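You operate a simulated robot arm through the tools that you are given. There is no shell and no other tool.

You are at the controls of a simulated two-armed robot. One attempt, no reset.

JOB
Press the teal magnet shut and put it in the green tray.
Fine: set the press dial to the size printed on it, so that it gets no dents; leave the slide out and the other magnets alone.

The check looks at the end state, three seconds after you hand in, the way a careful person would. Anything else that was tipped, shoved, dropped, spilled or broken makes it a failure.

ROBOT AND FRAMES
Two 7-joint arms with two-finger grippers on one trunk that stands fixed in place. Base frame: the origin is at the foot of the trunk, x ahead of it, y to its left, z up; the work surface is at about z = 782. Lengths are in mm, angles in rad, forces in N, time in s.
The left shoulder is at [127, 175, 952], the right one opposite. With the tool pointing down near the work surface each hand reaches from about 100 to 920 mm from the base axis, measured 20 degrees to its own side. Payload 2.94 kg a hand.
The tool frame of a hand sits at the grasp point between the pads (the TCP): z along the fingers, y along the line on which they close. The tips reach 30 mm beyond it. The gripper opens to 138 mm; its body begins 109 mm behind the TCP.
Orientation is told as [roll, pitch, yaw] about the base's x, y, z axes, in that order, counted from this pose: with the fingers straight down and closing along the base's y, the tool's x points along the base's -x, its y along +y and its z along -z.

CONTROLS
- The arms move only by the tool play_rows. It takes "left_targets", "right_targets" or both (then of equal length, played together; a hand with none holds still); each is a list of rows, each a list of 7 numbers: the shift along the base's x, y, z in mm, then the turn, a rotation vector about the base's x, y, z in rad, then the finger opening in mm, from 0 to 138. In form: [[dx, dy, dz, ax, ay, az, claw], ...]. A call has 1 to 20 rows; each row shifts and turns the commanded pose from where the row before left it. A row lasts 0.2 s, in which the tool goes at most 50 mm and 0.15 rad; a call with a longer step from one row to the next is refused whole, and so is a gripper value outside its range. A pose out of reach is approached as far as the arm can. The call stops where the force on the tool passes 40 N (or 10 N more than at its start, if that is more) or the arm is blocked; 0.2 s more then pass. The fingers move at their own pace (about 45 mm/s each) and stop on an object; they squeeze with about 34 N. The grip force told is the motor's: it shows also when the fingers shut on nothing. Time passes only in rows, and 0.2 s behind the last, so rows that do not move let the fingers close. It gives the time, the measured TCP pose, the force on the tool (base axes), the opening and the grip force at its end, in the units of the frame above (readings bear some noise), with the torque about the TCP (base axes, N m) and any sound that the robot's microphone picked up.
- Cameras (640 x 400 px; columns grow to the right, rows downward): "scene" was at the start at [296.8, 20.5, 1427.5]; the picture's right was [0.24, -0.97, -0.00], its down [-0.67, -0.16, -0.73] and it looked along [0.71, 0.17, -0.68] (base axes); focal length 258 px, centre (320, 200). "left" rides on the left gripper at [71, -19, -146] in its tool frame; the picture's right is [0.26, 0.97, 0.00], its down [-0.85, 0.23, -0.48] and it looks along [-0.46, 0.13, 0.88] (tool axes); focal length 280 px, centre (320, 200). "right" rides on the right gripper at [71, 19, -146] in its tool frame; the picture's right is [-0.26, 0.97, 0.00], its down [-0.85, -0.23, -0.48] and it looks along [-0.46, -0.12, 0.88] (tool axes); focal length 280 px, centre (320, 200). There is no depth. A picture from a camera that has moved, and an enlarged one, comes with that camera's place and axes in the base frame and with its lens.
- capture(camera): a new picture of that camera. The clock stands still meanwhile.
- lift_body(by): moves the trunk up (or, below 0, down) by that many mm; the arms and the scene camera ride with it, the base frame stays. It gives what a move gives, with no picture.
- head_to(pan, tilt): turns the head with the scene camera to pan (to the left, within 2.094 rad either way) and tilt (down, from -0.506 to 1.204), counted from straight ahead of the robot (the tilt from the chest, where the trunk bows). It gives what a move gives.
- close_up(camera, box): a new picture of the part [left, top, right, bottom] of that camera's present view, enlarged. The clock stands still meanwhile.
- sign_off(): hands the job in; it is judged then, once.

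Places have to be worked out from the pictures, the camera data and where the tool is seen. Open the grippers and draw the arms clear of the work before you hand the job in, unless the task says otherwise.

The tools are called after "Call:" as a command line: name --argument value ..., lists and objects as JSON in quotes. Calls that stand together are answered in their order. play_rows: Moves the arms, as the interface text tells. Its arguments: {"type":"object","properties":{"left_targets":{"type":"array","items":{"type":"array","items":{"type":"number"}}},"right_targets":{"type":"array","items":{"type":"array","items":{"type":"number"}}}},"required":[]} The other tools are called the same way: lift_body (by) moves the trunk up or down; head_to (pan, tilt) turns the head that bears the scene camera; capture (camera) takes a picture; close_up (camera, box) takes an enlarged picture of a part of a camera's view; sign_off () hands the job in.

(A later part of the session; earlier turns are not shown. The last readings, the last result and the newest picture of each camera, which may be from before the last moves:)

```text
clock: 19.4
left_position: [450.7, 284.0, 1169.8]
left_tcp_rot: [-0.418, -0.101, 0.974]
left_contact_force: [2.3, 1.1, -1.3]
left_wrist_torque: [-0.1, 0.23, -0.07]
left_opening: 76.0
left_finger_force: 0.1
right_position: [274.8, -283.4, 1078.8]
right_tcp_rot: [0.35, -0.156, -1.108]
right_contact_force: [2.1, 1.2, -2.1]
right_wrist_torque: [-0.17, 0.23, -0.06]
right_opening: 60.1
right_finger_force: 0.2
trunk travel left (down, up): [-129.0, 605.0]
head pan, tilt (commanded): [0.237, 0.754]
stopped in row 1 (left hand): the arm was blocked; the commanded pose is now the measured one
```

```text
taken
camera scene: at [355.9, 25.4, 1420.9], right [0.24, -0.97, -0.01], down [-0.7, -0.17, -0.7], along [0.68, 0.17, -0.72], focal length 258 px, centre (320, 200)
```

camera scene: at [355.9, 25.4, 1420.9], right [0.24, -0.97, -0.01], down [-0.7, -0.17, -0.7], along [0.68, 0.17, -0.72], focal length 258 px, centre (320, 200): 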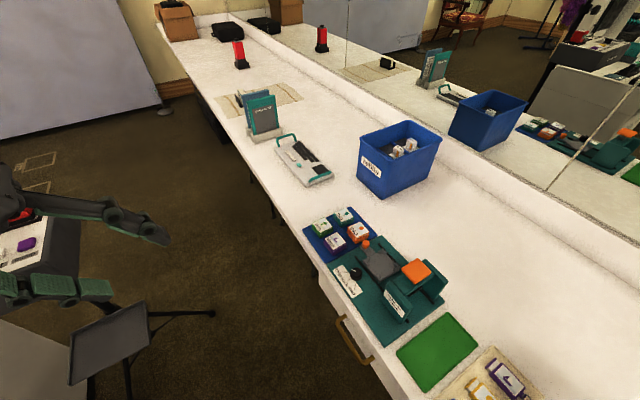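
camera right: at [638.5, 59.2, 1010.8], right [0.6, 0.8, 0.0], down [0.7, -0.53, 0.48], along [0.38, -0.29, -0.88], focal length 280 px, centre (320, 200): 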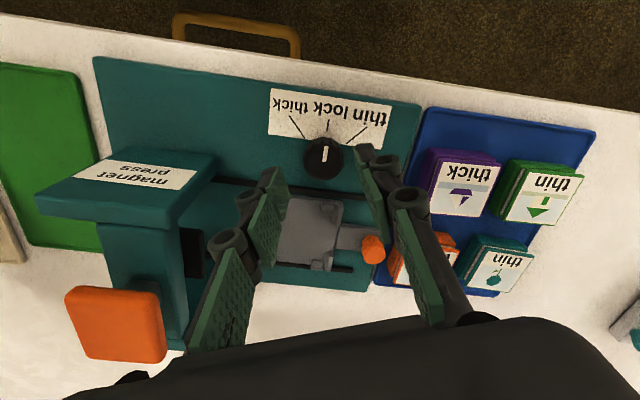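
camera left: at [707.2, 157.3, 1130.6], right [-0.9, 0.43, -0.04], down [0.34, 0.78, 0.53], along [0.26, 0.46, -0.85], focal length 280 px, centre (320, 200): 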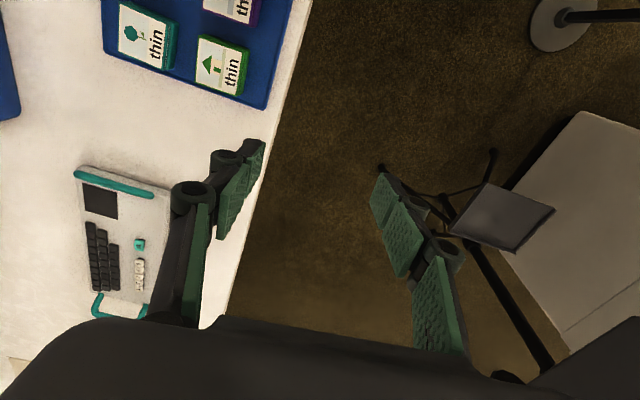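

Everything is still swinging back with the trunk; I keep holding with short calls.

Call:
play_rows --left_targets '[[0, 0, 0, 0, 0, 0, 76], [0, 0, 0, 0, 0, 0, 76], [0, 0, 0, 0, 0, 0, 76], [0, 0, 0, 0, 0, 0, 76], [0, 0, 0, 0, 0, 0, 76]]' --right_targets '[[0, 0, 0, 0, 0, 0, 60], [0, 0, 0, 0, 0, 0, 60], [0, 0, 0, 0, 0, 0, 60], [0, 0, 0, 0, 0, 0, 60], [0, 0, 0, 0, 0, 0, 60]]'

Call:
capture --camera "scene"

```text
clock: 19.7
left_position: [418.2, 277.3, 1178.1]
left_tcp_rot: [-0.412, -0.14, 0.952]
left_contact_force: [1.0, -0.7, 0.4]
left_wrist_torque: [0.0, 0.06, 0.0]
left_opening: 76.2
left_finger_force: 0.1
right_position: [224.4, -276.9, 1081.1]
right_tcp_rot: [0.408, -0.151, -1.113]
right_contact_force: [0.2, 0.7, 0.4]
right_wrist_torque: [-0.14, -0.02, -0.04]
right_opening: 62.0
right_finger_force: 0.0
trunk travel left (down, up): [-129.0, 605.0]
head pan, tilt (commanded): [0.237, 0.754]
stopped in row 1 (left hand): the arm was blocked; the commanded pose is now the measured one
```

```text
taken
camera scene: at [284.5, 21.2, 1430.9], right [0.24, -0.97, 0.0], down [-0.66, -0.16, -0.73], along [0.71, 0.17, -0.68], focal length 258 px, centre (320, 200)
```

scene: 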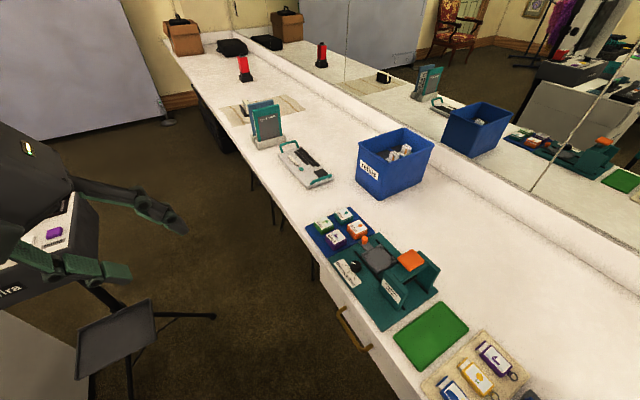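

The trunk is about upright again. One more hold.

Call:
play_rows --left_targets '[[0, 0, 0, 0, 0, 0, 76], [0, 0, 0, 0, 0, 0, 76], [0, 0, 0, 0, 0, 0, 76], [0, 0, 0, 0, 0, 0, 76], [0, 0, 0, 0, 0, 0, 76]]' --right_targets '[[0, 0, 0, 0, 0, 0, 60], [0, 0, 0, 0, 0, 0, 60], [0, 0, 0, 0, 0, 0, 60], [0, 0, 0, 0, 0, 0, 60], [0, 0, 0, 0, 0, 0, 60]]'

Call:
capture --camera "scene"

```text
clock: 20.1
left_position: [462.6, 276.0, 1160.3]
left_tcp_rot: [-0.359, -0.112, 0.95]
left_contact_force: [4.4, -3.7, -4.6]
left_wrist_torque: [0.35, 0.49, 0.02]
left_opening: 76.3
left_finger_force: 0.1
right_position: [264.1, -278.6, 1074.3]
right_tcp_rot: [0.36, -0.121, -1.117]
right_contact_force: [1.1, 0.3, 0.2]
right_wrist_torque: [-0.02, -0.05, -0.03]
right_opening: 58.7
right_finger_force: 0.1
trunk travel left (down, up): [-129.0, 605.0]
head pan, tilt (commanded): [0.237, 0.754]
stopped in row 1 (left hand): the arm was blocked; the commanded pose is now the measured one
```

```text
taken
camera scene: at [358.5, 19.2, 1419.8], right [0.23, -0.97, -0.01], down [-0.7, -0.16, -0.7], along [0.68, 0.17, -0.71], focal length 258 px, centre (320, 200)
```

scene: 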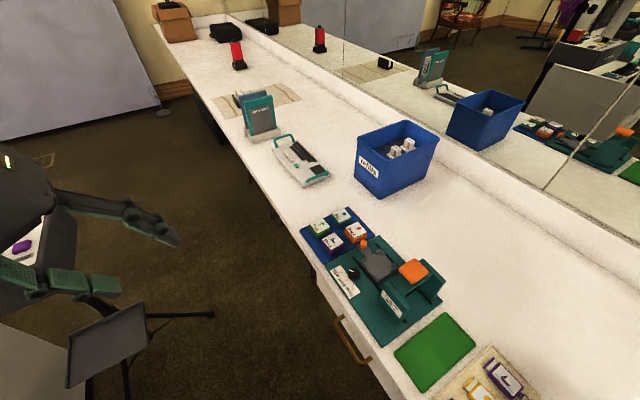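

The trunk keeps oscillating. I try holding with rows for the right hand only so time can pass and it damps out.

Call:
play_rows --right_targets '[[0, 0, 0, 0, 0, 0, 60], [0, 0, 0, 0, 0, 0, 60], [0, 0, 0, 0, 0, 0, 60], [0, 0, 0, 0, 0, 0, 60], [0, 0, 0, 0, 0, 0, 60]]'

Call:
capture --camera "scene"

```text
clock: 20.4
left_position: [372.1, 281.4, 1180.7]
left_tcp_rot: [-0.437, -0.164, 0.968]
left_contact_force: [1.7, 0.0, 0.0]
left_wrist_torque: [-0.03, 0.22, -0.03]
left_opening: 75.8
left_finger_force: 0.0
right_position: [193.7, -272.8, 1070.9]
right_tcp_rot: [0.381, -0.141, -1.128]
right_contact_force: [2.1, 1.2, 0.7]
right_wrist_torque: [-0.04, 0.23, -0.01]
right_opening: 70.0
right_finger_force: 0.1
trunk travel left (down, up): [-129.0, 605.0]
head pan, tilt (commanded): [0.237, 0.754]
stopped in row 1 (left hand): the arm was blocked; the commanded pose is now the measured one
```

```text
taken
camera scene: at [315.6, 21.9, 1425.4], right [0.24, -0.97, 0.0], down [-0.68, -0.16, -0.72], along [0.7, 0.17, -0.69], focal length 258 px, centre (320, 200)
```

scene: 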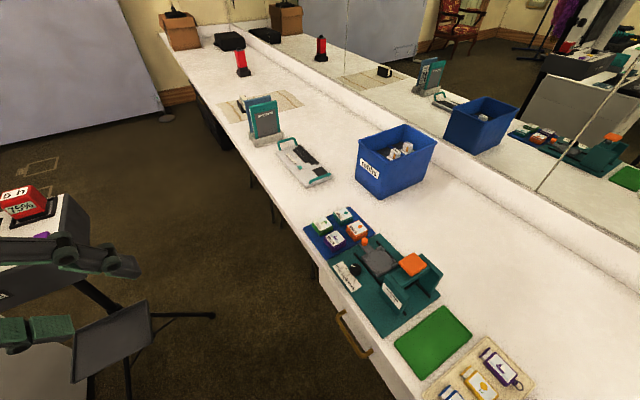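

Amplitude seems to be falling. I hold again.

Call:
play_rows --right_targets '[[0, 0, 0, 0, 0, 0, 60], [0, 0, 0, 0, 0, 0, 60], [0, 0, 0, 0, 0, 0, 60], [0, 0, 0, 0, 0, 0, 60], [0, 0, 0, 0, 0, 0, 60]]'

Call:
head_to --pan 0.237 --tilt 0.754

```text
clock: 21.6
left_position: [393.6, 279.7, 1177.7]
left_tcp_rot: [-0.423, -0.152, 0.962]
left_contact_force: [0.2, -0.1, -1.6]
left_wrist_torque: [-0.03, -0.06, -0.06]
left_opening: 75.9
left_finger_force: 0.0
right_position: [207.6, -279.4, 1075.5]
right_tcp_rot: [0.385, -0.142, -1.126]
right_contact_force: [1.7, 0.7, 1.7]
right_wrist_torque: [-0.03, 0.0, -0.01]
right_opening: 62.8
right_finger_force: 0.1
trunk travel left (down, up): [-129.0, 605.0]
head pan, tilt (commanded): [0.237, 0.754]
```

```text
clock: 22.2
left_position: [394.1, 280.0, 1179.7]
left_tcp_rot: [-0.422, -0.152, 0.963]
left_contact_force: [-0.5, 0.1, -0.5]
left_wrist_torque: [0.02, -0.02, 0.04]
left_opening: 76.0
left_finger_force: 0.0
right_position: [208.2, -278.4, 1077.6]
right_tcp_rot: [0.39, -0.144, -1.127]
right_contact_force: [0.7, 0.7, 1.8]
right_wrist_torque: [-0.03, 0.03, 0.02]
right_opening: 63.2
right_finger_force: 0.1
trunk travel left (down, up): [-129.0, 605.0]
head pan, tilt (commanded): [0.237, 0.754]
```

It is calm now: left hand at (394, 280, 1180), right at (208, -278, 1077), both pitched. The trunk bows to extend reach, so fast motions upset it; from now on I move slowly. First I bring both hands back to level, forward of the body.

Call:
play_rows --left_targets '[[11, 1, -6, 0.0077, 0.0289, 0.002, 76], [11, 1, -6, 0.0077, 0.0289, 0.002, 76], [11, 1, -6, 0.0077, 0.0289, 0.002, 76], [11, 1, -6, 0.0077, 0.0289, 0.002, 76], [11, 1, -6, 0.0077, 0.0289, 0.002, 76], [11, 1, -6, 0.0077, 0.0289, 0.002, 76], [11, 1, -6, 0.0077, 0.0289, 0.002, 76], [11, 1, -6, 0.0077, 0.0289, 0.002, 76], [11, 1, -6, 0.0077, 0.0289, 0.002, 76], [11, 1, -6, 0.0077, 0.0289, 0.002, 76], [11, 1, -6, 0.0077, 0.0289, 0.002, 76], [11, 1, -6, 0.0077, 0.0289, 0.002, 76], [11, 1, -6, 0.0077, 0.0289, 0.002, 76], [11, 1, -6, 0.0077, 0.0289, 0.002, 76], [11, 1, -6, 0.0077, 0.0289, 0.002, 76], [0, 0, 0, 0, 0, 0, 76]]' --right_targets '[[18, 0, -4, -0.0025, 0.0276, -0.0019, 60], [18, 0, -4, -0.0025, 0.0276, -0.0019, 60], [18, 0, -4, -0.0025, 0.0276, -0.0019, 60], [18, 0, -4, -0.0025, 0.0276, -0.0019, 60], [18, 0, -4, -0.0025, 0.0276, -0.0019, 60], [18, 0, -4, -0.0025, 0.0276, -0.0019, 60], [18, 0, -4, -0.0025, 0.0276, -0.0019, 60], [18, 0, -4, -0.0025, 0.0276, -0.0019, 60], [18, 0, -4, -0.0025, 0.0276, -0.0019, 60], [18, 0, -4, -0.0025, 0.0276, -0.0019, 60], [18, 0, -4, -0.0025, 0.0276, -0.0019, 60], [18, 0, -4, -0.0025, 0.0276, -0.0019, 60], [18, 0, -4, -0.0025, 0.0276, -0.0019, 60], [18, 0, -4, -0.0025, 0.0276, -0.0019, 60], [18, 0, -4, -0.0025, 0.0276, -0.0019, 60], [0, 0, 0, 0, 0, 0, 60]]'

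Call:
capture --camera "scene"

```text
clock: 25.6
left_position: [558.9, 293.1, 1087.9]
left_tcp_rot: [0.001, 0.007, 0.961]
left_contact_force: [-0.1, 0.4, -0.8]
left_wrist_torque: [-0.01, -0.05, 0.0]
left_opening: 76.1
left_finger_force: 0.1
right_position: [472.0, -278.6, 1005.4]
right_tcp_rot: [-0.001, 0.003, -1.126]
right_contact_force: [-0.9, -0.3, 0.4]
right_wrist_torque: [0.03, -0.01, 0.01]
right_opening: 60.0
right_finger_force: 0.0
right hand out of reach, approached as far as the arm can: row 1
trunk travel left (down, up): [-129.0, 605.0]
head pan, tilt (commanded): [0.237, 0.754]
```

```text
taken
camera scene: at [296.0, 20.5, 1427.8], right [0.24, -0.97, 0.0], down [-0.67, -0.16, -0.73], along [0.71, 0.17, -0.68], focal length 258 px, centre (320, 200)
```

scene: 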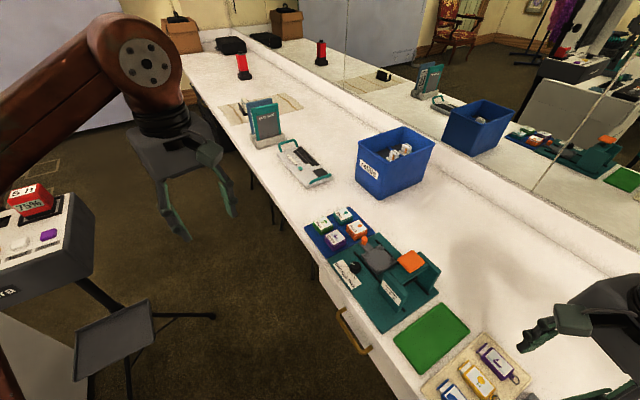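

Both arms are level again and nothing on the table moved. I raise the trunk 80 mm so the shoulder is nearer wrist height for the long reach.

Call:
lift_body --by 80

```text
clock: 26.8
left_position: [561.2, 294.0, 1167.9]
left_tcp_rot: [0.002, 0.006, 0.96]
left_contact_force: [0.1, 1.0, 0.1]
left_wrist_torque: [0.0, 0.03, -0.01]
left_opening: 76.3
left_finger_force: 0.0
right_position: [473.1, -278.1, 1084.2]
right_tcp_rot: [-0.002, 0.003, -1.126]
right_contact_force: [0.5, -1.0, -0.2]
right_wrist_torque: [-0.03, 0.05, -0.01]
right_opening: 60.1
right_finger_force: 0.0
trunk travel left (down, up): [-209.0, 525.0]
head pan, tilt (commanded): [0.237, 0.754]
```

Next the left hand descends and goes forward slowly (~20 mm per row) toward (700, 215, 960), with yaw back to 0.763.

Call:
play_rows --left_targets '[[10.7, -6.1, -16, 0, 0, -0.0152, 76], [10.7, -6.1, -16, 0, 0, -0.0152, 76], [10.7, -6.1, -16, 0, 0, -0.0152, 76], [10.7, -6.1, -16, 0, 0, -0.0152, 76], [10.7, -6.1, -16, 0, 0, -0.0152, 76], [10.7, -6.1, -16, 0, 0, -0.0152, 76], [10.7, -6.1, -16, 0, 0, -0.0152, 76], [10.7, -6.1, -16, 0, 0, -0.0152, 76], [10.7, -6.1, -16, 0, 0, -0.0152, 76], [10.7, -6.1, -16, 0, 0, -0.0152, 76], [10.7, -6.1, -16, 0, 0, -0.0152, 76], [10.7, -6.1, -16, 0, 0, -0.0152, 76], [10.7, -6.1, -16, 0, 0, -0.0152, 76], [0, 0, 0, 0, 0, 0, 76]]'

Call:
capture --camera "scene"

```text
clock: 29.8
left_position: [699.2, 214.5, 959.6]
left_tcp_rot: [-0.001, 0.007, 0.761]
left_contact_force: [-0.2, 0.2, 0.2]
left_wrist_torque: [-0.01, 0.02, 0.0]
left_opening: 76.0
left_finger_force: 0.0
right_position: [471.1, -278.9, 1084.8]
right_tcp_rot: [0.0, 0.005, -1.127]
right_contact_force: [-0.3, 0.3, -0.5]
right_wrist_torque: [-0.01, -0.02, -0.01]
right_opening: 59.9
right_finger_force: 0.2
trunk travel left (down, up): [-209.0, 525.0]
head pan, tilt (commanded): [0.237, 0.754]
```

```text
taken
camera scene: at [222.8, 20.6, 1516.2], right [0.24, -0.97, 0.0], down [-0.67, -0.16, -0.73], along [0.71, 0.17, -0.68], focal length 258 px, centre (320, 200)
```

scene: 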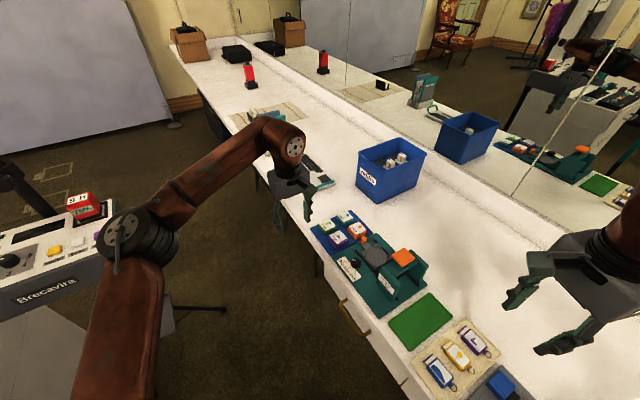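

Raising the trunk swung the shoulders back (camera x went from 296 to 223), which costs reach; lowering should bring them forward instead. I raise the left hand and then lower the trunk.

Call:
play_rows --left_targets '[[0, 0, 20, 0, 0, 0, 76], [0, 0, 20, 0, 0, 0, 76], [0, 0, 20, 0, 0, 0, 76], [0, 0, 20, 0, 0, 0, 76], [0, 0, 20, 0, 0, 0, 76], [0, 0, 20, 0, 0, 0, 76], [0, 0, 20, 0, 0, 0, 76], [0, 0, 0, 0, 0, 0, 76]]'

Call:
lift_body --by -140

Call:
capture --camera "scene"

```text
clock: 31.6
left_position: [698.5, 213.7, 1100.7]
left_tcp_rot: [-0.001, 0.007, 0.762]
left_contact_force: [-0.5, -0.4, -0.7]
left_wrist_torque: [0.02, -0.01, -0.04]
left_opening: 75.9
left_finger_force: 0.0
right_position: [471.4, -278.4, 1084.7]
right_tcp_rot: [-0.001, 0.004, -1.126]
right_contact_force: [-0.4, -0.1, 0.7]
right_wrist_torque: [0.0, -0.01, -0.02]
right_opening: 59.7
right_finger_force: 0.1
trunk travel left (down, up): [-209.0, 525.0]
head pan, tilt (commanded): [0.237, 0.754]
```

```text
clock: 33.2
left_position: [711.4, 214.0, 953.5]
left_tcp_rot: [0.012, 0.017, 0.762]
left_contact_force: [-1.4, -0.1, -1.0]
left_wrist_torque: [0.07, -0.18, 0.0]
left_opening: 75.9
left_finger_force: 0.0
right_position: [484.6, -278.2, 941.5]
right_tcp_rot: [-0.012, 0.008, -1.127]
right_contact_force: [-1.8, -0.1, 0.4]
right_wrist_torque: [-0.02, -0.13, -0.01]
right_opening: 59.7
right_finger_force: 0.1
trunk travel left (down, up): [-69.0, 665.0]
head pan, tilt (commanded): [0.237, 0.754]
```

```text
taken
camera scene: at [406.2, 20.3, 1349.6], right [0.23, -0.97, -0.01], down [-0.69, -0.16, -0.7], along [0.68, 0.17, -0.71], focal length 258 px, centre (320, 200)
```

scene: 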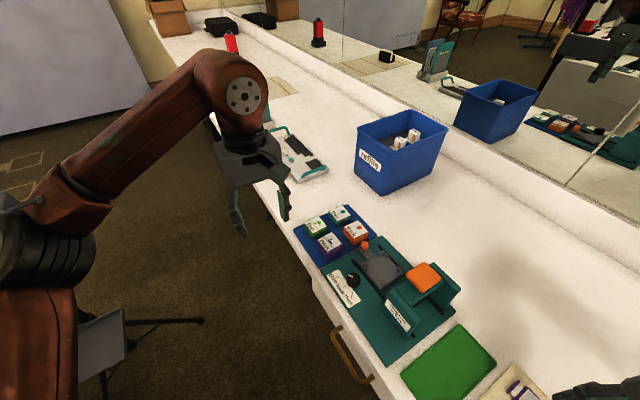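

The shoulders are now further forward. I move the left hand slowly toward above the teal magnet with no lean at first.

Call:
play_rows --left_targets '[[0, 0, 0, 0, 0, 0, 76], [0, 0, 0, 0, 0, 0, 76], [12, -8.5, 0, 0, 0, 0, 76], [12, -8.5, 0, 0, 0, 0, 76], [12, -8.5, 0, 0, 0, 0, 76], [12, -8.5, 0, 0, 0, 0, 76], [12, -8.5, 0, 0, 0, 0, 76], [12, -8.5, 0, 0, 0, 0, 76], [12, -8.5, 0, 0, 0, 0, 76], [0, 0, 0, 0, 0, 0, 76], [0, 0, 0, 0, 0, 0, 76]]'

Call:
capture --camera "scene"

Call:
capture --camera "left"

```text
clock: 33.8
left_position: [686.1, 228.7, 982.6]
left_tcp_rot: [-0.038, 0.007, 0.83]
left_contact_force: [1.2, 1.1, -0.1]
left_wrist_torque: [-0.09, 0.04, 0.03]
left_opening: 76.2
left_finger_force: 0.0
right_position: [445.2, -281.8, 946.0]
right_tcp_rot: [0.02, -0.023, -1.135]
right_contact_force: [-2.5, -0.2, -1.5]
right_wrist_torque: [-0.03, -0.29, -0.02]
right_opening: 59.8
right_finger_force: 0.0
trunk travel left (down, up): [-69.0, 665.0]
head pan, tilt (commanded): [0.237, 0.754]
stopped in row 2 (left hand): the arm was blocked; the commanded pose is now the measured one
```

```text
taken
camera scene: at [475.2, 20.5, 1335.6], right [0.23, -0.97, -0.02], down [-0.73, -0.16, -0.67], along [0.65, 0.17, -0.74], focal length 258 px, centre (320, 200)
```

scene: 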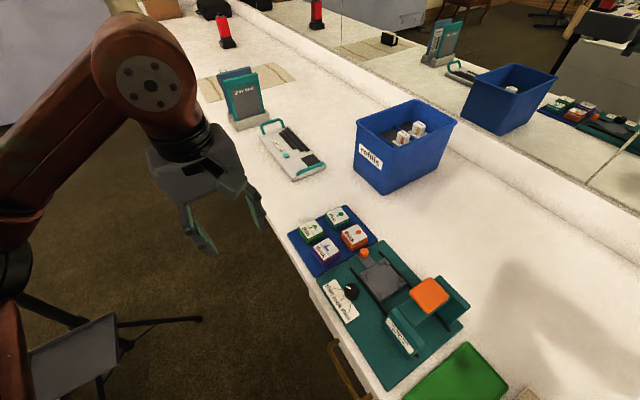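

```text
taken
camera left: at [648.9, 166.8, 1129.6], right [-0.89, 0.46, -0.03], down [0.39, 0.8, 0.46], along [0.24, 0.4, -0.89], focal length 280 px, centre (320, 200)
```

left: 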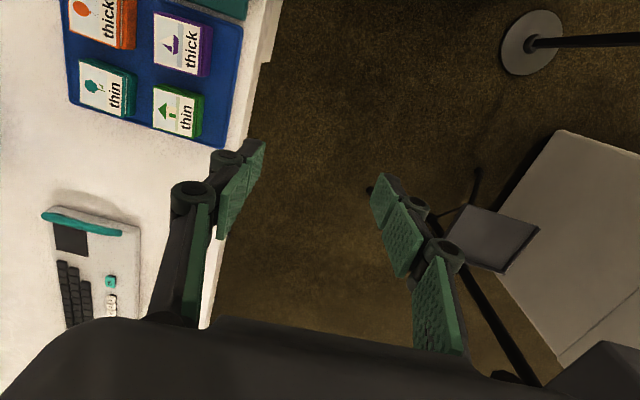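

The trunk is swaying forward again after the lowering, with no arm commands. I hold until it calms.

Call:
play_rows --right_targets '[[0, 0, 0, 0, 0, 0, 60], [0, 0, 0, 0, 0, 0, 60], [0, 0, 0, 0, 0, 0, 60], [0, 0, 0, 0, 0, 0, 60], [0, 0, 0, 0, 0, 0, 60]]'

Call:
capture --camera "scene"

```text
clock: 34.1
left_position: [629.9, 242.9, 1039.2]
left_tcp_rot: [-0.173, 0.012, 0.869]
left_contact_force: [0.0, 1.0, -1.4]
left_wrist_torque: [-0.06, 0.07, -0.04]
left_opening: 76.1
left_finger_force: 0.1
right_position: [384.3, -293.9, 949.2]
right_tcp_rot: [0.14, -0.114, -1.188]
right_contact_force: [4.8, 3.9, 7.1]
right_wrist_torque: [-0.21, 0.3, -0.04]
right_opening: 58.4
right_finger_force: 0.0
trunk travel left (down, up): [-69.0, 665.0]
head pan, tilt (commanded): [0.237, 0.754]
stopped in row 1 (left hand): the arm was blocked; the commanded pose is now the measured one
```

```text
taken
camera scene: at [505.1, 21.2, 1328.3], right [0.23, -0.97, -0.03], down [-0.74, -0.16, -0.65], along [0.63, 0.17, -0.76], focal length 258 px, centre (320, 200)
```

scene: 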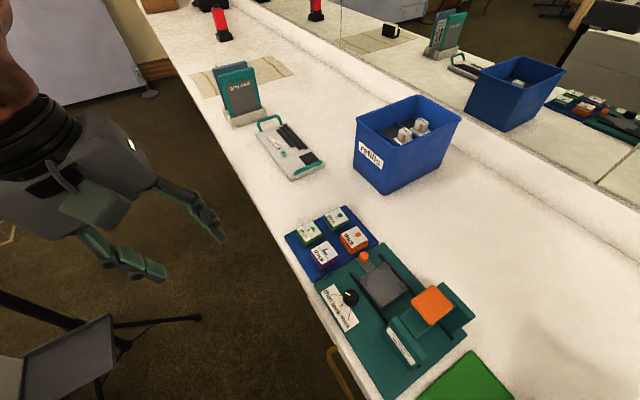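

Still swinging; I keep holding.

Call:
play_rows --right_targets '[[0, 0, 0, 0, 0, 0, 60], [0, 0, 0, 0, 0, 0, 60], [0, 0, 0, 0, 0, 0, 60]]'

Call:
play_rows --right_targets '[[0, 0, 0, 0, 0, 0, 60], [0, 0, 0, 0, 0, 0, 60], [0, 0, 0, 0, 0, 0, 60]]'

Call:
capture --camera "scene"

```text
clock: 34.4
left_position: [510.5, 243.8, 1094.6]
left_tcp_rot: [-0.339, -0.042, 0.853]
left_contact_force: [1.8, -0.2, -2.5]
left_wrist_torque: [-0.07, 0.18, -0.1]
left_opening: 76.1
left_finger_force: 0.1
right_position: [336.6, -297.0, 962.7]
right_tcp_rot: [0.421, -0.186, -1.285]
right_contact_force: [116.4, 14.2, 165.0]
right_wrist_torque: [-1.18, 6.16, 0.25]
right_opening: 20.1
right_finger_force: 0.0
trunk travel left (down, up): [-69.0, 665.0]
head pan, tilt (commanded): [0.237, 0.754]
stopped in row 1 (left hand): the arm was blocked; the commanded pose is now the measured one
```

```text
clock: 34.8
left_position: [378.0, 244.5, 1119.4]
left_tcp_rot: [-0.414, -0.141, 0.87]
left_contact_force: [3.6, -1.1, -1.0]
left_wrist_torque: [0.11, 0.32, -0.02]
left_opening: 76.2
left_finger_force: 0.1
right_position: [233.1, -307.8, 980.9]
right_tcp_rot: [0.643, -0.242, -1.392]
right_contact_force: [105.0, -31.6, 79.2]
right_wrist_torque: [-0.45, 1.69, 1.18]
right_opening: 25.8
right_finger_force: 0.1
trunk travel left (down, up): [-69.0, 665.0]
head pan, tilt (commanded): [0.237, 0.754]
stopped in row 1 (left hand): the arm was blocked; the commanded pose is now the measured one
```

```text
taken
camera scene: at [375.1, 18.7, 1354.3], right [0.23, -0.97, 0.0], down [-0.67, -0.16, -0.72], along [0.7, 0.17, -0.69], focal length 258 px, centre (320, 200)
```

scene: 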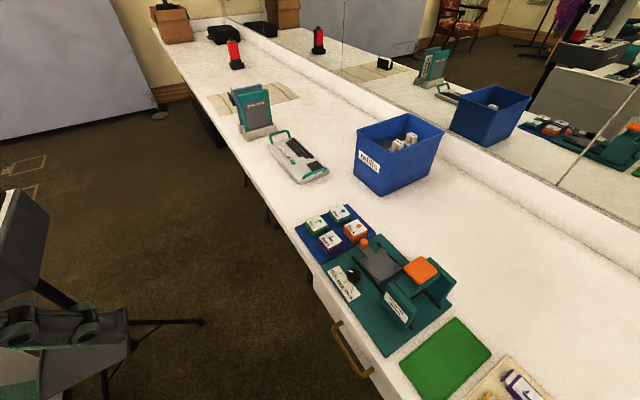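

The right hand bumped something while swinging back, most likely the robot's own trunk. I keep holding until calm, then inspect.

Call:
play_rows --right_targets '[[0, 0, 0, 0, 0, 0, 60], [0, 0, 0, 0, 0, 0, 60], [0, 0, 0, 0, 0, 0, 60]]'

Call:
play_rows --right_targets '[[0, 0, 0, 0, 0, 0, 60], [0, 0, 0, 0, 0, 0, 60], [0, 0, 0, 0, 0, 0, 60]]'

Call:
capture --camera "right"

Call:
capture --camera "scene"

```text
clock: 35.0
left_position: [362.3, 241.6, 1128.8]
left_tcp_rot: [-0.46, -0.148, 0.877]
left_contact_force: [2.3, -0.9, 0.2]
left_wrist_torque: [0.12, 0.25, -0.01]
left_opening: 76.1
left_finger_force: 0.1
right_position: [210.3, -301.1, 990.6]
right_tcp_rot: [0.638, -0.099, -1.402]
right_contact_force: [1.8, -0.1, 1.3]
right_wrist_torque: [0.05, 0.42, 0.01]
right_opening: 72.7
right_finger_force: 1.1
trunk travel left (down, up): [-69.0, 665.0]
head pan, tilt (commanded): [0.237, 0.754]
stopped in row 1 (right hand): the force on the tool passed its limit at 328 N (the readings are from after the stop); the commanded pose is now the measured one
```

```text
clock: 35.3
left_position: [376.8, 244.2, 1124.1]
left_tcp_rot: [-0.444, -0.133, 0.896]
left_contact_force: [4.0, 0.9, -1.6]
left_wrist_torque: [-0.13, 0.42, -0.12]
left_opening: 75.8
left_finger_force: 0.0
right_position: [222.5, -302.1, 988.8]
right_tcp_rot: [0.63, -0.081, -1.425]
right_contact_force: [1.3, -1.1, -1.5]
right_wrist_torque: [0.14, 0.03, -0.02]
right_opening: 70.1
right_finger_force: 0.1
trunk travel left (down, up): [-69.0, 665.0]
head pan, tilt (commanded): [0.237, 0.754]
stopped in row 1 (left hand): the arm was blocked; the commanded pose is now the measured one
```

```text
taken
camera right: at [139.7, -232.5, 1114.0], right [0.8, -0.1, 0.59], down [-0.34, -0.89, 0.32], along [0.49, -0.45, -0.74], focal length 280 px, centre (320, 200)
```

right: 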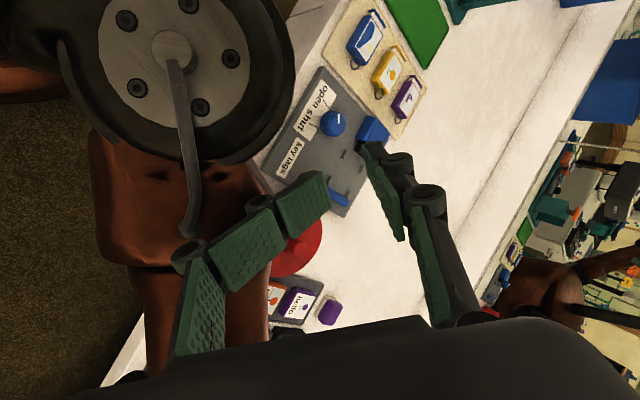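

```text
taken
camera scene: at [371.6, 20.9, 1354.3], right [0.23, -0.97, 0.0], down [-0.67, -0.16, -0.72], along [0.7, 0.17, -0.69], focal length 258 px, centre (320, 200)
```

scene: 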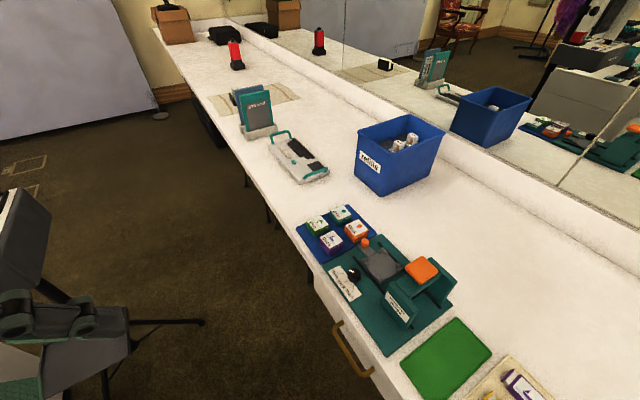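

The right fingers were touching the robot's own arm; table items look unmoved. I wait for calm once more.

Call:
play_rows --right_targets '[[0, 0, 0, 0, 0, 0, 72], [0, 0, 0, 0, 0, 0, 72], [0, 0, 0, 0, 0, 0, 72], [0, 0, 0, 0, 0, 0, 72]]'

Call:
play_rows --right_targets '[[0, 0, 0, 0, 0, 0, 72], [0, 0, 0, 0, 0, 0, 72], [0, 0, 0, 0, 0, 0, 72], [0, 0, 0, 0, 0, 0, 72]]'

Call:
capture --camera "scene"

```text
clock: 36.3
left_position: [371.1, 243.3, 1127.0]
left_tcp_rot: [-0.451, -0.139, 0.893]
left_contact_force: [-0.1, 1.0, 0.4]
left_wrist_torque: [0.02, -0.05, 0.02]
left_opening: 76.2
left_finger_force: 0.0
right_position: [217.7, -300.3, 989.7]
right_tcp_rot: [0.633, -0.081, -1.428]
right_contact_force: [-1.3, 0.6, 5.3]
right_wrist_torque: [-0.06, 0.23, -0.04]
right_opening: 84.4
right_finger_force: 0.3
trunk travel left (down, up): [-69.0, 665.0]
head pan, tilt (commanded): [0.237, 0.754]
```

```text
clock: 37.3
left_position: [371.6, 243.3, 1126.3]
left_tcp_rot: [-0.452, -0.137, 0.895]
left_contact_force: [0.8, 0.0, -0.1]
left_wrist_torque: [-0.01, -0.04, -0.03]
left_opening: 76.0
left_finger_force: 0.0
right_position: [217.2, -301.1, 988.7]
right_tcp_rot: [0.633, -0.081, -1.428]
right_contact_force: [-1.1, 0.6, 5.1]
right_wrist_torque: [-0.06, 0.26, -0.02]
right_opening: 84.3
right_finger_force: 0.6
trunk travel left (down, up): [-69.0, 665.0]
head pan, tilt (commanded): [0.237, 0.754]
```

```text
taken
camera scene: at [358.6, 20.8, 1356.9], right [0.24, -0.97, 0.0], down [-0.67, -0.16, -0.73], along [0.71, 0.17, -0.68], focal length 258 px, centre (320, 200)
```

scene: 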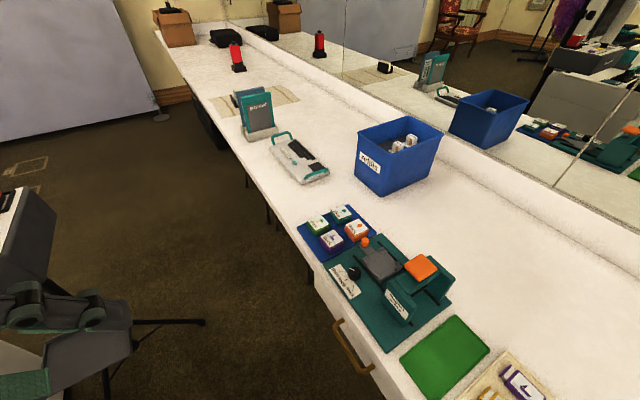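

Calm now. The sagging seems to come when both arms are far forward while the trunk is low, so I will go back to the original trunk height and keep the right arm well back while the left reaches. First I free and level the right hand close to the body and level the left.

Call:
play_rows --left_targets '[[8, 3, -3, 0.0126, 0.0313, 0.0022, 76], [8, 3, -3, 0.0126, 0.0313, 0.0022, 76], [8, 3, -3, 0.0126, 0.0313, 0.0022, 76], [8, 3, -3, 0.0126, 0.0313, 0.0022, 76], [8, 3, -3, 0.0126, 0.0313, 0.0022, 76], [8, 3, -3, 0.0126, 0.0313, 0.0022, 76], [8, 3, -3, 0.0126, 0.0313, 0.0022, 76], [8, 3, -3, 0.0126, 0.0313, 0.0022, 76], [8, 3, -3, 0.0126, 0.0313, 0.0022, 76], [8, 3, -3, 0.0126, 0.0313, 0.0022, 76], [8, 3, -3, 0.0126, 0.0313, 0.0022, 76], [8, 3, -3, 0.0126, 0.0313, 0.0022, 76], [8, 3, -3, 0.0126, 0.0313, 0.0022, 76], [8, 3, -3, 0.0126, 0.0313, 0.0022, 76], [0, 0, 0, 0, 0, 0, 76]]' --right_targets '[[9, 0.7, 8, -0.0007, 0.0455, -0.0018, 84], [9, 0.7, 8, -0.0007, 0.0455, -0.0018, 84], [9, 0.7, 8, -0.0007, 0.0455, -0.0018, 84], [9, 0.7, 8, -0.0007, 0.0455, -0.0018, 84], [9, 0.7, 8, -0.0007, 0.0455, -0.0018, 84], [9, 0.7, 8, -0.0007, 0.0455, -0.0018, 84], [9, 0.7, 8, -0.0007, 0.0455, -0.0018, 84], [9, 0.7, 8, -0.0007, 0.0455, -0.0018, 84], [9, 0.7, 8, -0.0007, 0.0455, -0.0018, 84], [9, 0.7, 8, -0.0007, 0.0455, -0.0018, 84], [9, 0.7, 8, -0.0007, 0.0455, -0.0018, 84], [9, 0.7, 8, -0.0007, 0.0455, -0.0018, 84], [9, 0.7, 8, -0.0007, 0.0455, -0.0018, 84], [9, 0.7, 8, -0.0007, 0.0455, -0.0018, 84], [0, 0, 0, 0, 0, 0, 84]]'

Call:
capture --camera "right"

```text
clock: 40.5
left_position: [497.7, 266.4, 1059.1]
left_tcp_rot: [0.0, 0.002, 0.894]
left_contact_force: [0.4, 0.8, -0.4]
left_wrist_torque: [0.0, 0.0, 0.01]
left_opening: 76.1
left_finger_force: 0.1
left hand out of reach, approached as far as the arm can: row 3, 5, 7, 8, 10, 11, 13
right_position: [344.5, -291.5, 1100.4]
right_tcp_rot: [0.001, 0.004, -1.428]
right_contact_force: [0.2, -0.5, -0.1]
right_wrist_torque: [-0.06, 0.02, 0.0]
right_opening: 84.0
right_finger_force: 0.1
trunk travel left (down, up): [-69.0, 665.0]
head pan, tilt (commanded): [0.237, 0.754]
```

```text
taken
camera right: at [353.6, -220.2, 1248.1], right [0.99, -0.12, 0.0], down [-0.11, -0.88, 0.47], along [-0.06, -0.47, -0.88], focal length 280 px, centre (320, 200)
```

right: 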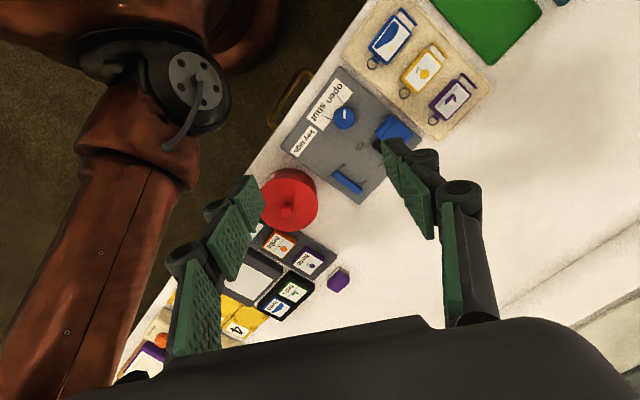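

Both hands are level; the right one is tucked at (344, -291, 1100). I raise the trunk back to its original height.

Call:
lift_body --by 60

Call:
capture --camera "scene"

```text
clock: 41.5
left_position: [495.5, 267.8, 1120.2]
left_tcp_rot: [0.003, 0.002, 0.894]
left_contact_force: [0.9, 0.6, 0.0]
left_wrist_torque: [0.02, 0.02, -0.02]
left_opening: 76.2
left_finger_force: 0.1
right_position: [345.3, -291.4, 1159.8]
right_tcp_rot: [-0.002, 0.007, -1.428]
right_contact_force: [-0.6, 0.3, 0.9]
right_wrist_torque: [-0.04, 0.04, 0.0]
right_opening: 84.1
right_finger_force: 0.1
trunk travel left (down, up): [-129.0, 605.0]
head pan, tilt (commanded): [0.237, 0.754]
```

```text
taken
camera scene: at [298.1, 20.8, 1426.9], right [0.24, -0.97, 0.0], down [-0.67, -0.16, -0.73], along [0.71, 0.17, -0.69], focal length 258 px, centre (320, 200)
```

scene: 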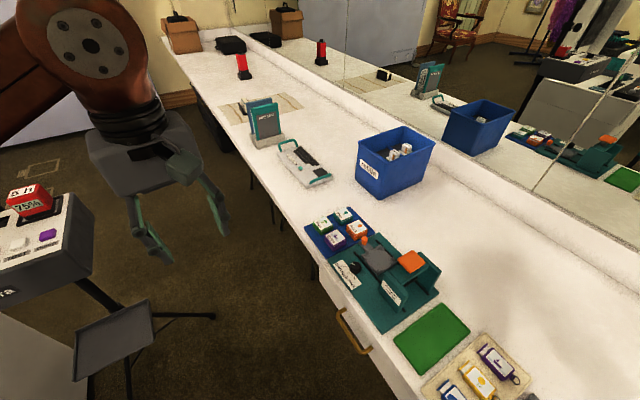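

Scene intact, trunk at 298 again. Left hand goes slowly to the waypoint (700, 215, 950) with yaw easing to 0.763.

Call:
play_rows --left_targets '[[12.7, -3.3, -10.6, 0, 0, -0.0082, 76], [12.7, -3.3, -10.6, 0, 0, -0.0082, 76], [12.7, -3.3, -10.6, 0, 0, -0.0082, 76], [12.7, -3.3, -10.6, 0, 0, -0.0082, 76], [12.7, -3.3, -10.6, 0, 0, -0.0082, 76], [12.7, -3.3, -10.6, 0, 0, -0.0082, 76], [12.7, -3.3, -10.6, 0, 0, -0.0082, 76], [12.7, -3.3, -10.6, 0, 0, -0.0082, 76], [12.7, -3.3, -10.6, 0, 0, -0.0082, 76], [12.7, -3.3, -10.6, 0, 0, -0.0082, 76], [12.7, -3.3, -10.6, 0, 0, -0.0082, 76], [12.7, -3.3, -10.6, 0, 0, -0.0082, 76], [12.7, -3.3, -10.6, 0, 0, -0.0082, 76], [12.7, -3.3, -10.6, 0, 0, -0.0082, 76], [12.7, -3.3, -10.6, 0, 0, -0.0082, 76], [12.7, -3.3, -10.6, 0, 0, -0.0082, 76], [0, 0, 0, 0, 0, 0, 76], [0, 0, 0, 0, 0, 0, 76]]'

Call:
capture --camera "scene"

```text
clock: 45.3
left_position: [698.6, 215.5, 951.7]
left_tcp_rot: [0.002, 0.003, 0.762]
left_contact_force: [-0.4, -0.6, -0.4]
left_wrist_torque: [-0.01, 0.03, -0.01]
left_opening: 76.1
left_finger_force: 0.1
right_position: [343.7, -291.7, 1161.0]
right_tcp_rot: [0.0, 0.004, -1.429]
right_contact_force: [0.1, 0.1, 0.2]
right_wrist_torque: [0.02, -0.02, -0.02]
right_opening: 83.9
right_finger_force: 0.0
trunk travel left (down, up): [-129.0, 605.0]
head pan, tilt (commanded): [0.237, 0.754]
```

```text
taken
camera scene: at [296.8, 20.7, 1427.4], right [0.24, -0.97, 0.0], down [-0.67, -0.16, -0.73], along [0.71, 0.17, -0.68], focal length 258 px, centre (320, 200)
```

scene: 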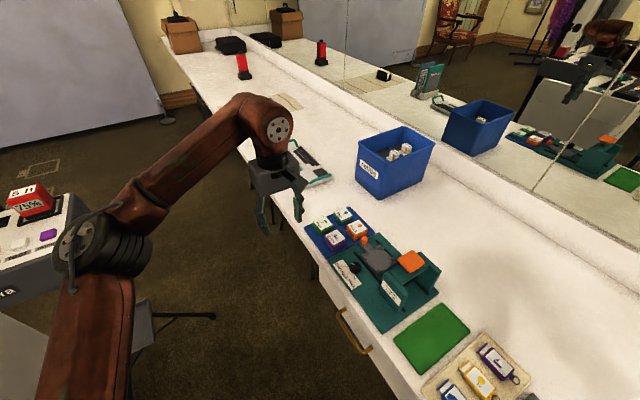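

Stable so far. I continue toward the magnet slowly and start leaning the hand (about the closing line) for reach.

Call:
play_rows --left_targets '[[11, -7.4, 0, 0.0138, -0.0145, 0, 76], [11, -7.4, 0, 0.0138, -0.0145, 0, 76], [11, -7.4, 0, 0.0138, -0.0145, 0, 76], [11, -7.4, 0, 0.0138, -0.0145, 0, 76], [11, -7.4, 0, 0.0138, -0.0145, 0, 76], [11, -7.4, 0, 0.0138, -0.0145, 0, 76], [11, -7.4, 0, 0.0138, -0.0145, 0, 76], [11, -7.4, 0, 0.0138, -0.0145, 0, 76], [0, 0, 0, 0, 0, 0, 76], [0, 0, 0, 0, 0, 0, 76]]'

Call:
capture --camera "left"

Call:
capture --camera "scene"

```text
clock: 47.5
left_position: [786.8, 156.8, 950.3]
left_tcp_rot: [0.002, -0.158, 0.761]
left_contact_force: [0.3, -0.8, -0.1]
left_wrist_torque: [0.02, -0.05, 0.02]
left_opening: 75.7
left_finger_force: 0.0
right_position: [344.2, -291.4, 1160.5]
right_tcp_rot: [0.0, 0.005, -1.428]
right_contact_force: [-0.2, -0.4, 0.2]
right_wrist_torque: [0.03, 0.01, -0.01]
right_opening: 83.7
right_finger_force: 0.0
trunk travel left (down, up): [-129.0, 605.0]
head pan, tilt (commanded): [0.237, 0.754]
```

```text
taken
camera left: at [732.3, 76.7, 1083.8], right [-0.85, 0.52, -0.04], down [0.39, 0.69, 0.6], along [0.34, 0.5, -0.8], focal length 280 px, centre (320, 200)
```

left: 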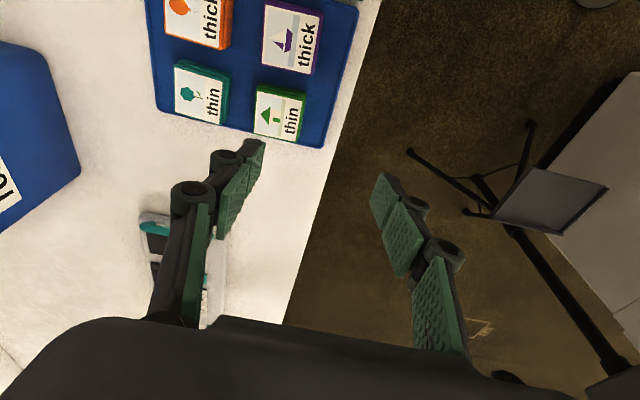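

```text
taken
camera scene: at [296.8, 20.4, 1427.5], right [0.24, -0.97, 0.0], down [-0.67, -0.16, -0.73], along [0.71, 0.17, -0.68], focal length 258 px, centre (320, 200)
```

scene: 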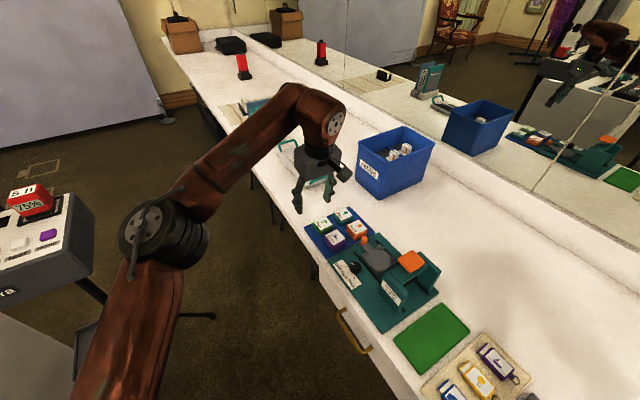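

Still steady with no sag. I zoom on the magnets from here to refine the teal magnet's place.

Call:
close_up --camera "left" --box '[140, 0, 320, 150]'

```text
2.67 times, centred on (230, 75) of left
camera zoom: at [732.3, 76.7, 1083.8], right [-0.85, 0.52, -0.04], down [0.39, 0.69, 0.6], along [0.34, 0.5, -0.8], focal length 748 px, centre (560, 533)
```

zoom: 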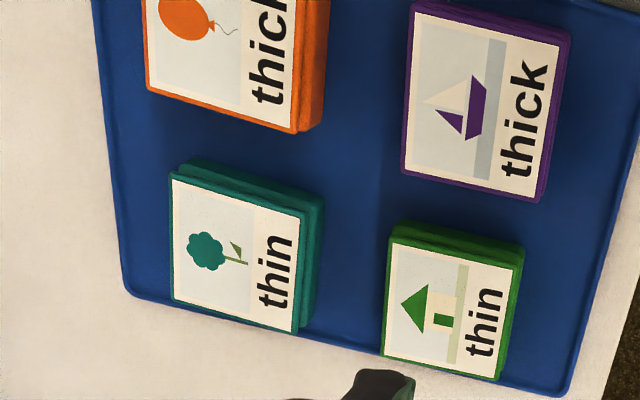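

The teal magnet's centre is near (890, 83), sides at 44°/134°. I move above it at z≈918, opening 66.

Call:
play_rows --left_targets '[[12.9, -9.2, -4, 0.003, -0.0031, 0, 72], [12.9, -9.2, -4, 0.003, -0.0031, 0, 70], [12.9, -9.2, -4, 0.003, -0.0031, 0, 66], [12.9, -9.2, -4, 0.003, -0.0031, 0, 66], [12.9, -9.2, -4, 0.003, -0.0031, 0, 66], [12.9, -9.2, -4, 0.003, -0.0031, 0, 66], [12.9, -9.2, -4, 0.003, -0.0031, 0, 66], [12.9, -9.2, -4, 0.003, -0.0031, 0, 66], [0, 0, 0, 0, 0, 0, 66], [0, 0, 0, 0, 0, 0, 66]]'

Call:
capture --camera "left"

Call:
capture --camera "scene"

```text
clock: 49.7
left_position: [861.5, 101.7, 925.9]
left_tcp_rot: [-0.002, -0.188, 0.763]
left_contact_force: [0.1, -0.7, -0.4]
left_wrist_torque: [0.0, -0.01, 0.02]
left_opening: 66.3
left_finger_force: 0.1
left hand out of reach, approached as far as the arm can: row 7, 8
right_position: [343.9, -291.6, 1161.3]
right_tcp_rot: [0.001, 0.005, -1.428]
right_contact_force: [0.9, 0.5, 0.2]
right_wrist_torque: [-0.01, 0.0, 0.03]
right_opening: 84.0
right_finger_force: 0.0
trunk travel left (down, up): [-129.0, 605.0]
head pan, tilt (commanded): [0.237, 0.754]
```

```text
taken
camera left: at [804.8, 19.3, 1057.0], right [-0.85, 0.52, -0.05], down [0.38, 0.68, 0.63], along [0.36, 0.51, -0.78], focal length 280 px, centre (320, 200)
```

left: 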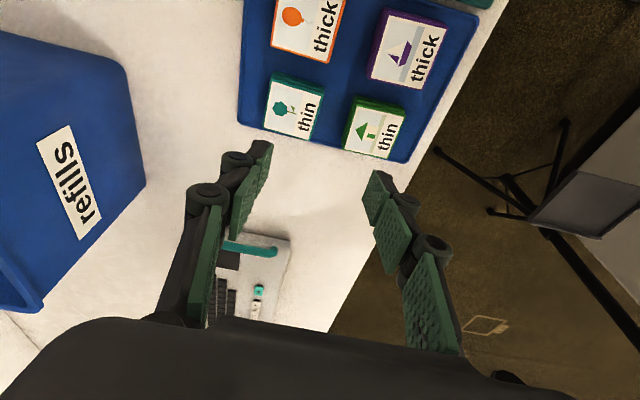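

```text
taken
camera scene: at [296.9, 20.1, 1427.5], right [0.24, -0.97, 0.0], down [-0.67, -0.16, -0.73], along [0.71, 0.17, -0.68], focal length 258 px, centre (320, 200)
```

scene: 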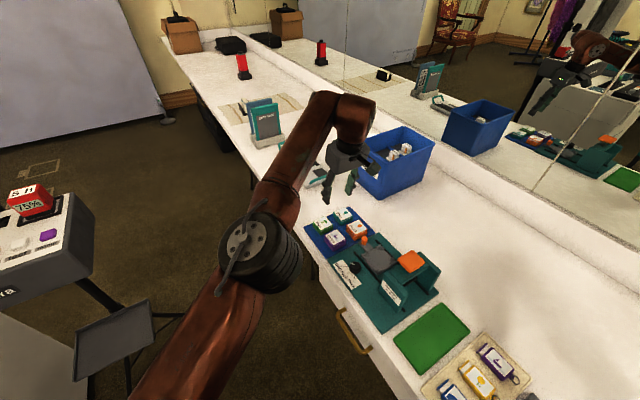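

The left arm runs out of reach about 35 mm short. Lowering the trunk a little brings the shoulder forward; with the right arm tucked I try it in small steps, watching for sag.

Call:
lift_body --by -10

Call:
lift_body --by -10

Call:
capture --camera "scene"

```text
clock: 50.3
left_position: [863.2, 100.8, 916.0]
left_tcp_rot: [0.001, -0.192, 0.762]
left_contact_force: [-0.1, -0.3, 0.4]
left_wrist_torque: [0.02, 0.02, 0.0]
left_opening: 65.9
left_finger_force: 0.1
right_position: [345.3, -292.3, 1150.3]
right_tcp_rot: [0.0, 0.005, -1.427]
right_contact_force: [-0.1, -0.7, 1.0]
right_wrist_torque: [0.01, 0.0, 0.02]
right_opening: 84.0
right_finger_force: 0.1
trunk travel left (down, up): [-119.0, 615.0]
head pan, tilt (commanded): [0.237, 0.754]
```

```text
clock: 50.9
left_position: [865.5, 101.1, 904.6]
left_tcp_rot: [0.003, -0.193, 0.763]
left_contact_force: [0.4, 0.4, -0.2]
left_wrist_torque: [0.01, -0.02, 0.01]
left_opening: 65.6
left_finger_force: 0.1
right_position: [348.2, -291.5, 1139.4]
right_tcp_rot: [-0.003, 0.005, -1.429]
right_contact_force: [0.3, 1.1, 0.1]
right_wrist_torque: [-0.03, -0.03, -0.02]
right_opening: 84.1
right_finger_force: 0.0
trunk travel left (down, up): [-109.0, 625.0]
head pan, tilt (commanded): [0.237, 0.754]
```

```text
taken
camera scene: at [325.0, 20.3, 1403.4], right [0.24, -0.97, 0.0], down [-0.67, -0.16, -0.72], along [0.7, 0.17, -0.69], focal length 258 px, centre (320, 200)
```

scene: 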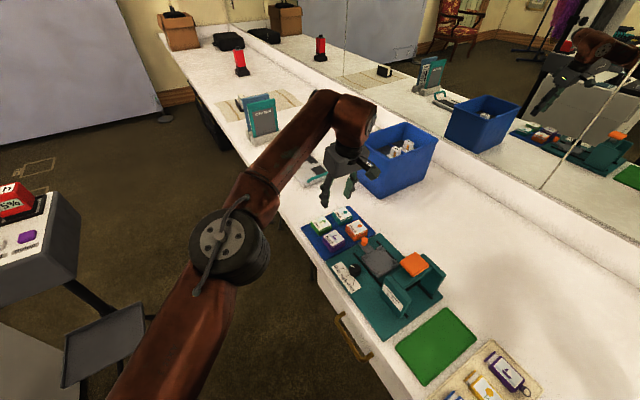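

There may be a few mm of sag. I hold still for a second to see if it creeps.

Call:
play_rows --right_targets '[[0, 0, 0, 0, 0, 0, 84], [0, 0, 0, 0, 0, 0, 84], [0, 0, 0, 0, 0, 0, 84], [0, 0, 0, 0, 0, 0, 84]]'

Call:
capture --camera "scene"

```text
clock: 51.9
left_position: [862.1, 101.4, 906.1]
left_tcp_rot: [0.002, -0.194, 0.763]
left_contact_force: [0.2, 0.8, 0.0]
left_wrist_torque: [-0.01, 0.01, -0.02]
left_opening: 66.2
left_finger_force: 0.1
right_position: [345.7, -291.6, 1141.2]
right_tcp_rot: [0.0, 0.005, -1.426]
right_contact_force: [0.1, 0.5, -0.2]
right_wrist_torque: [0.0, 0.01, 0.02]
right_opening: 83.9
right_finger_force: 0.0
trunk travel left (down, up): [-109.0, 625.0]
head pan, tilt (commanded): [0.237, 0.754]
```

```text
taken
camera scene: at [317.6, 20.3, 1404.2], right [0.24, -0.97, 0.0], down [-0.67, -0.16, -0.73], along [0.71, 0.17, -0.69], focal length 258 px, centre (320, 200)
```

scene: 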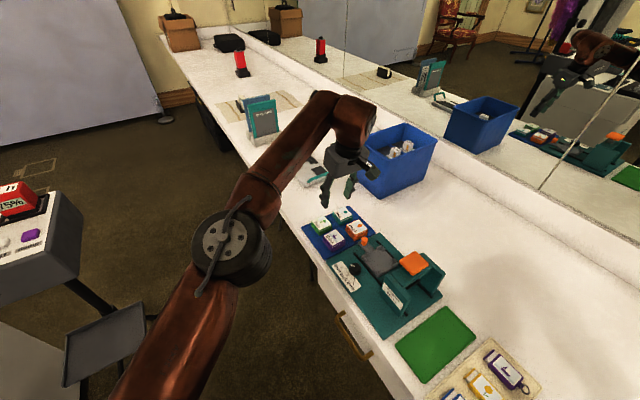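

It recovered on its own (x 317.6), so it was only the stop transient. Two more small lowering steps with pauses between.

Call:
lift_body --by -8

Call:
play_rows --right_targets '[[0, 0, 0, 0, 0, 0, 84], [0, 0, 0, 0, 0, 0, 84], [0, 0, 0, 0, 0, 0, 84], [0, 0, 0, 0, 0, 0, 84]]'

Call:
lift_body --by -8

Call:
play_rows --right_targets '[[0, 0, 0, 0, 0, 0, 84], [0, 0, 0, 0, 0, 0, 84], [0, 0, 0, 0, 0, 0, 84], [0, 0, 0, 0, 0, 0, 84]]'

Call:
capture --camera "left"

Call:
capture --camera "scene"

```text
clock: 52.5
left_position: [863.0, 101.5, 898.1]
left_tcp_rot: [0.001, -0.193, 0.763]
left_contact_force: [0.2, 0.0, -0.3]
left_wrist_torque: [0.01, 0.02, -0.03]
left_opening: 66.0
left_finger_force: 0.0
right_position: [346.5, -291.8, 1132.3]
right_tcp_rot: [0.0, 0.005, -1.427]
right_contact_force: [-0.6, -0.1, -0.4]
right_wrist_torque: [0.02, -0.02, 0.01]
right_opening: 84.0
right_finger_force: 0.1
trunk travel left (down, up): [-101.0, 633.0]
head pan, tilt (commanded): [0.237, 0.754]
```

```text
clock: 53.5
left_position: [861.4, 100.8, 897.2]
left_tcp_rot: [0.001, -0.193, 0.763]
left_contact_force: [-0.1, 0.0, 0.7]
left_wrist_torque: [0.02, 0.0, -0.01]
left_opening: 65.8
left_finger_force: 0.2
right_position: [345.1, -291.5, 1132.1]
right_tcp_rot: [0.0, 0.005, -1.427]
right_contact_force: [-0.4, 0.7, 0.0]
right_wrist_torque: [0.02, 0.02, 0.01]
right_opening: 84.0
right_finger_force: 0.1
trunk travel left (down, up): [-101.0, 633.0]
head pan, tilt (commanded): [0.237, 0.754]
```

```text
clock: 54.0
left_position: [863.5, 101.5, 889.7]
left_tcp_rot: [0.002, -0.192, 0.764]
left_contact_force: [0.1, 0.0, -0.7]
left_wrist_torque: [0.03, 0.02, -0.02]
left_opening: 65.9
left_finger_force: 0.1
right_position: [345.2, -292.3, 1124.6]
right_tcp_rot: [0.0, 0.005, -1.428]
right_contact_force: [-0.1, -0.4, 0.1]
right_wrist_torque: [0.01, 0.05, 0.04]
right_opening: 84.0
right_finger_force: 0.1
trunk travel left (down, up): [-93.0, 641.0]
head pan, tilt (commanded): [0.237, 0.754]
```

```text
clock: 55.0
left_position: [861.6, 101.7, 890.3]
left_tcp_rot: [0.002, -0.194, 0.764]
left_contact_force: [0.4, -0.7, 0.5]
left_wrist_torque: [0.0, 0.0, 0.04]
left_opening: 65.8
left_finger_force: 0.0
right_position: [344.2, -291.0, 1124.7]
right_tcp_rot: [-0.001, 0.005, -1.427]
right_contact_force: [0.1, 0.7, 0.2]
right_wrist_torque: [-0.02, 0.01, -0.01]
right_opening: 83.9
right_finger_force: 0.0
trunk travel left (down, up): [-93.0, 641.0]
head pan, tilt (commanded): [0.237, 0.754]
```

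```text
taken
camera left: at [804.6, 19.1, 1020.1], right [-0.85, 0.52, -0.05], down [0.38, 0.68, 0.63], along [0.36, 0.52, -0.77], focal length 280 px, centre (320, 200)
```

left: 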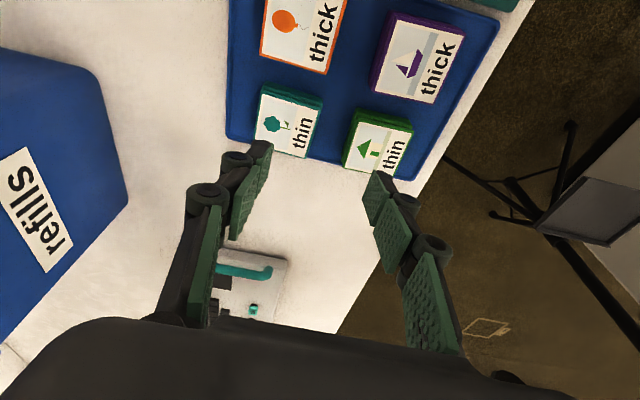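

```text
taken
camera scene: at [333.5, 20.3, 1385.6], right [0.24, -0.97, 0.0], down [-0.67, -0.16, -0.73], along [0.71, 0.17, -0.68], focal length 258 px, centre (320, 200)
```

scene: 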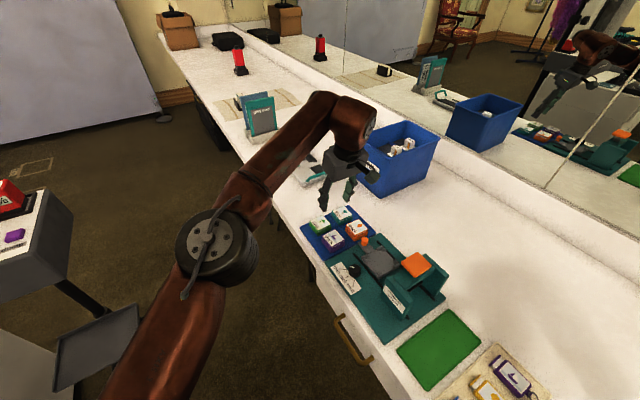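

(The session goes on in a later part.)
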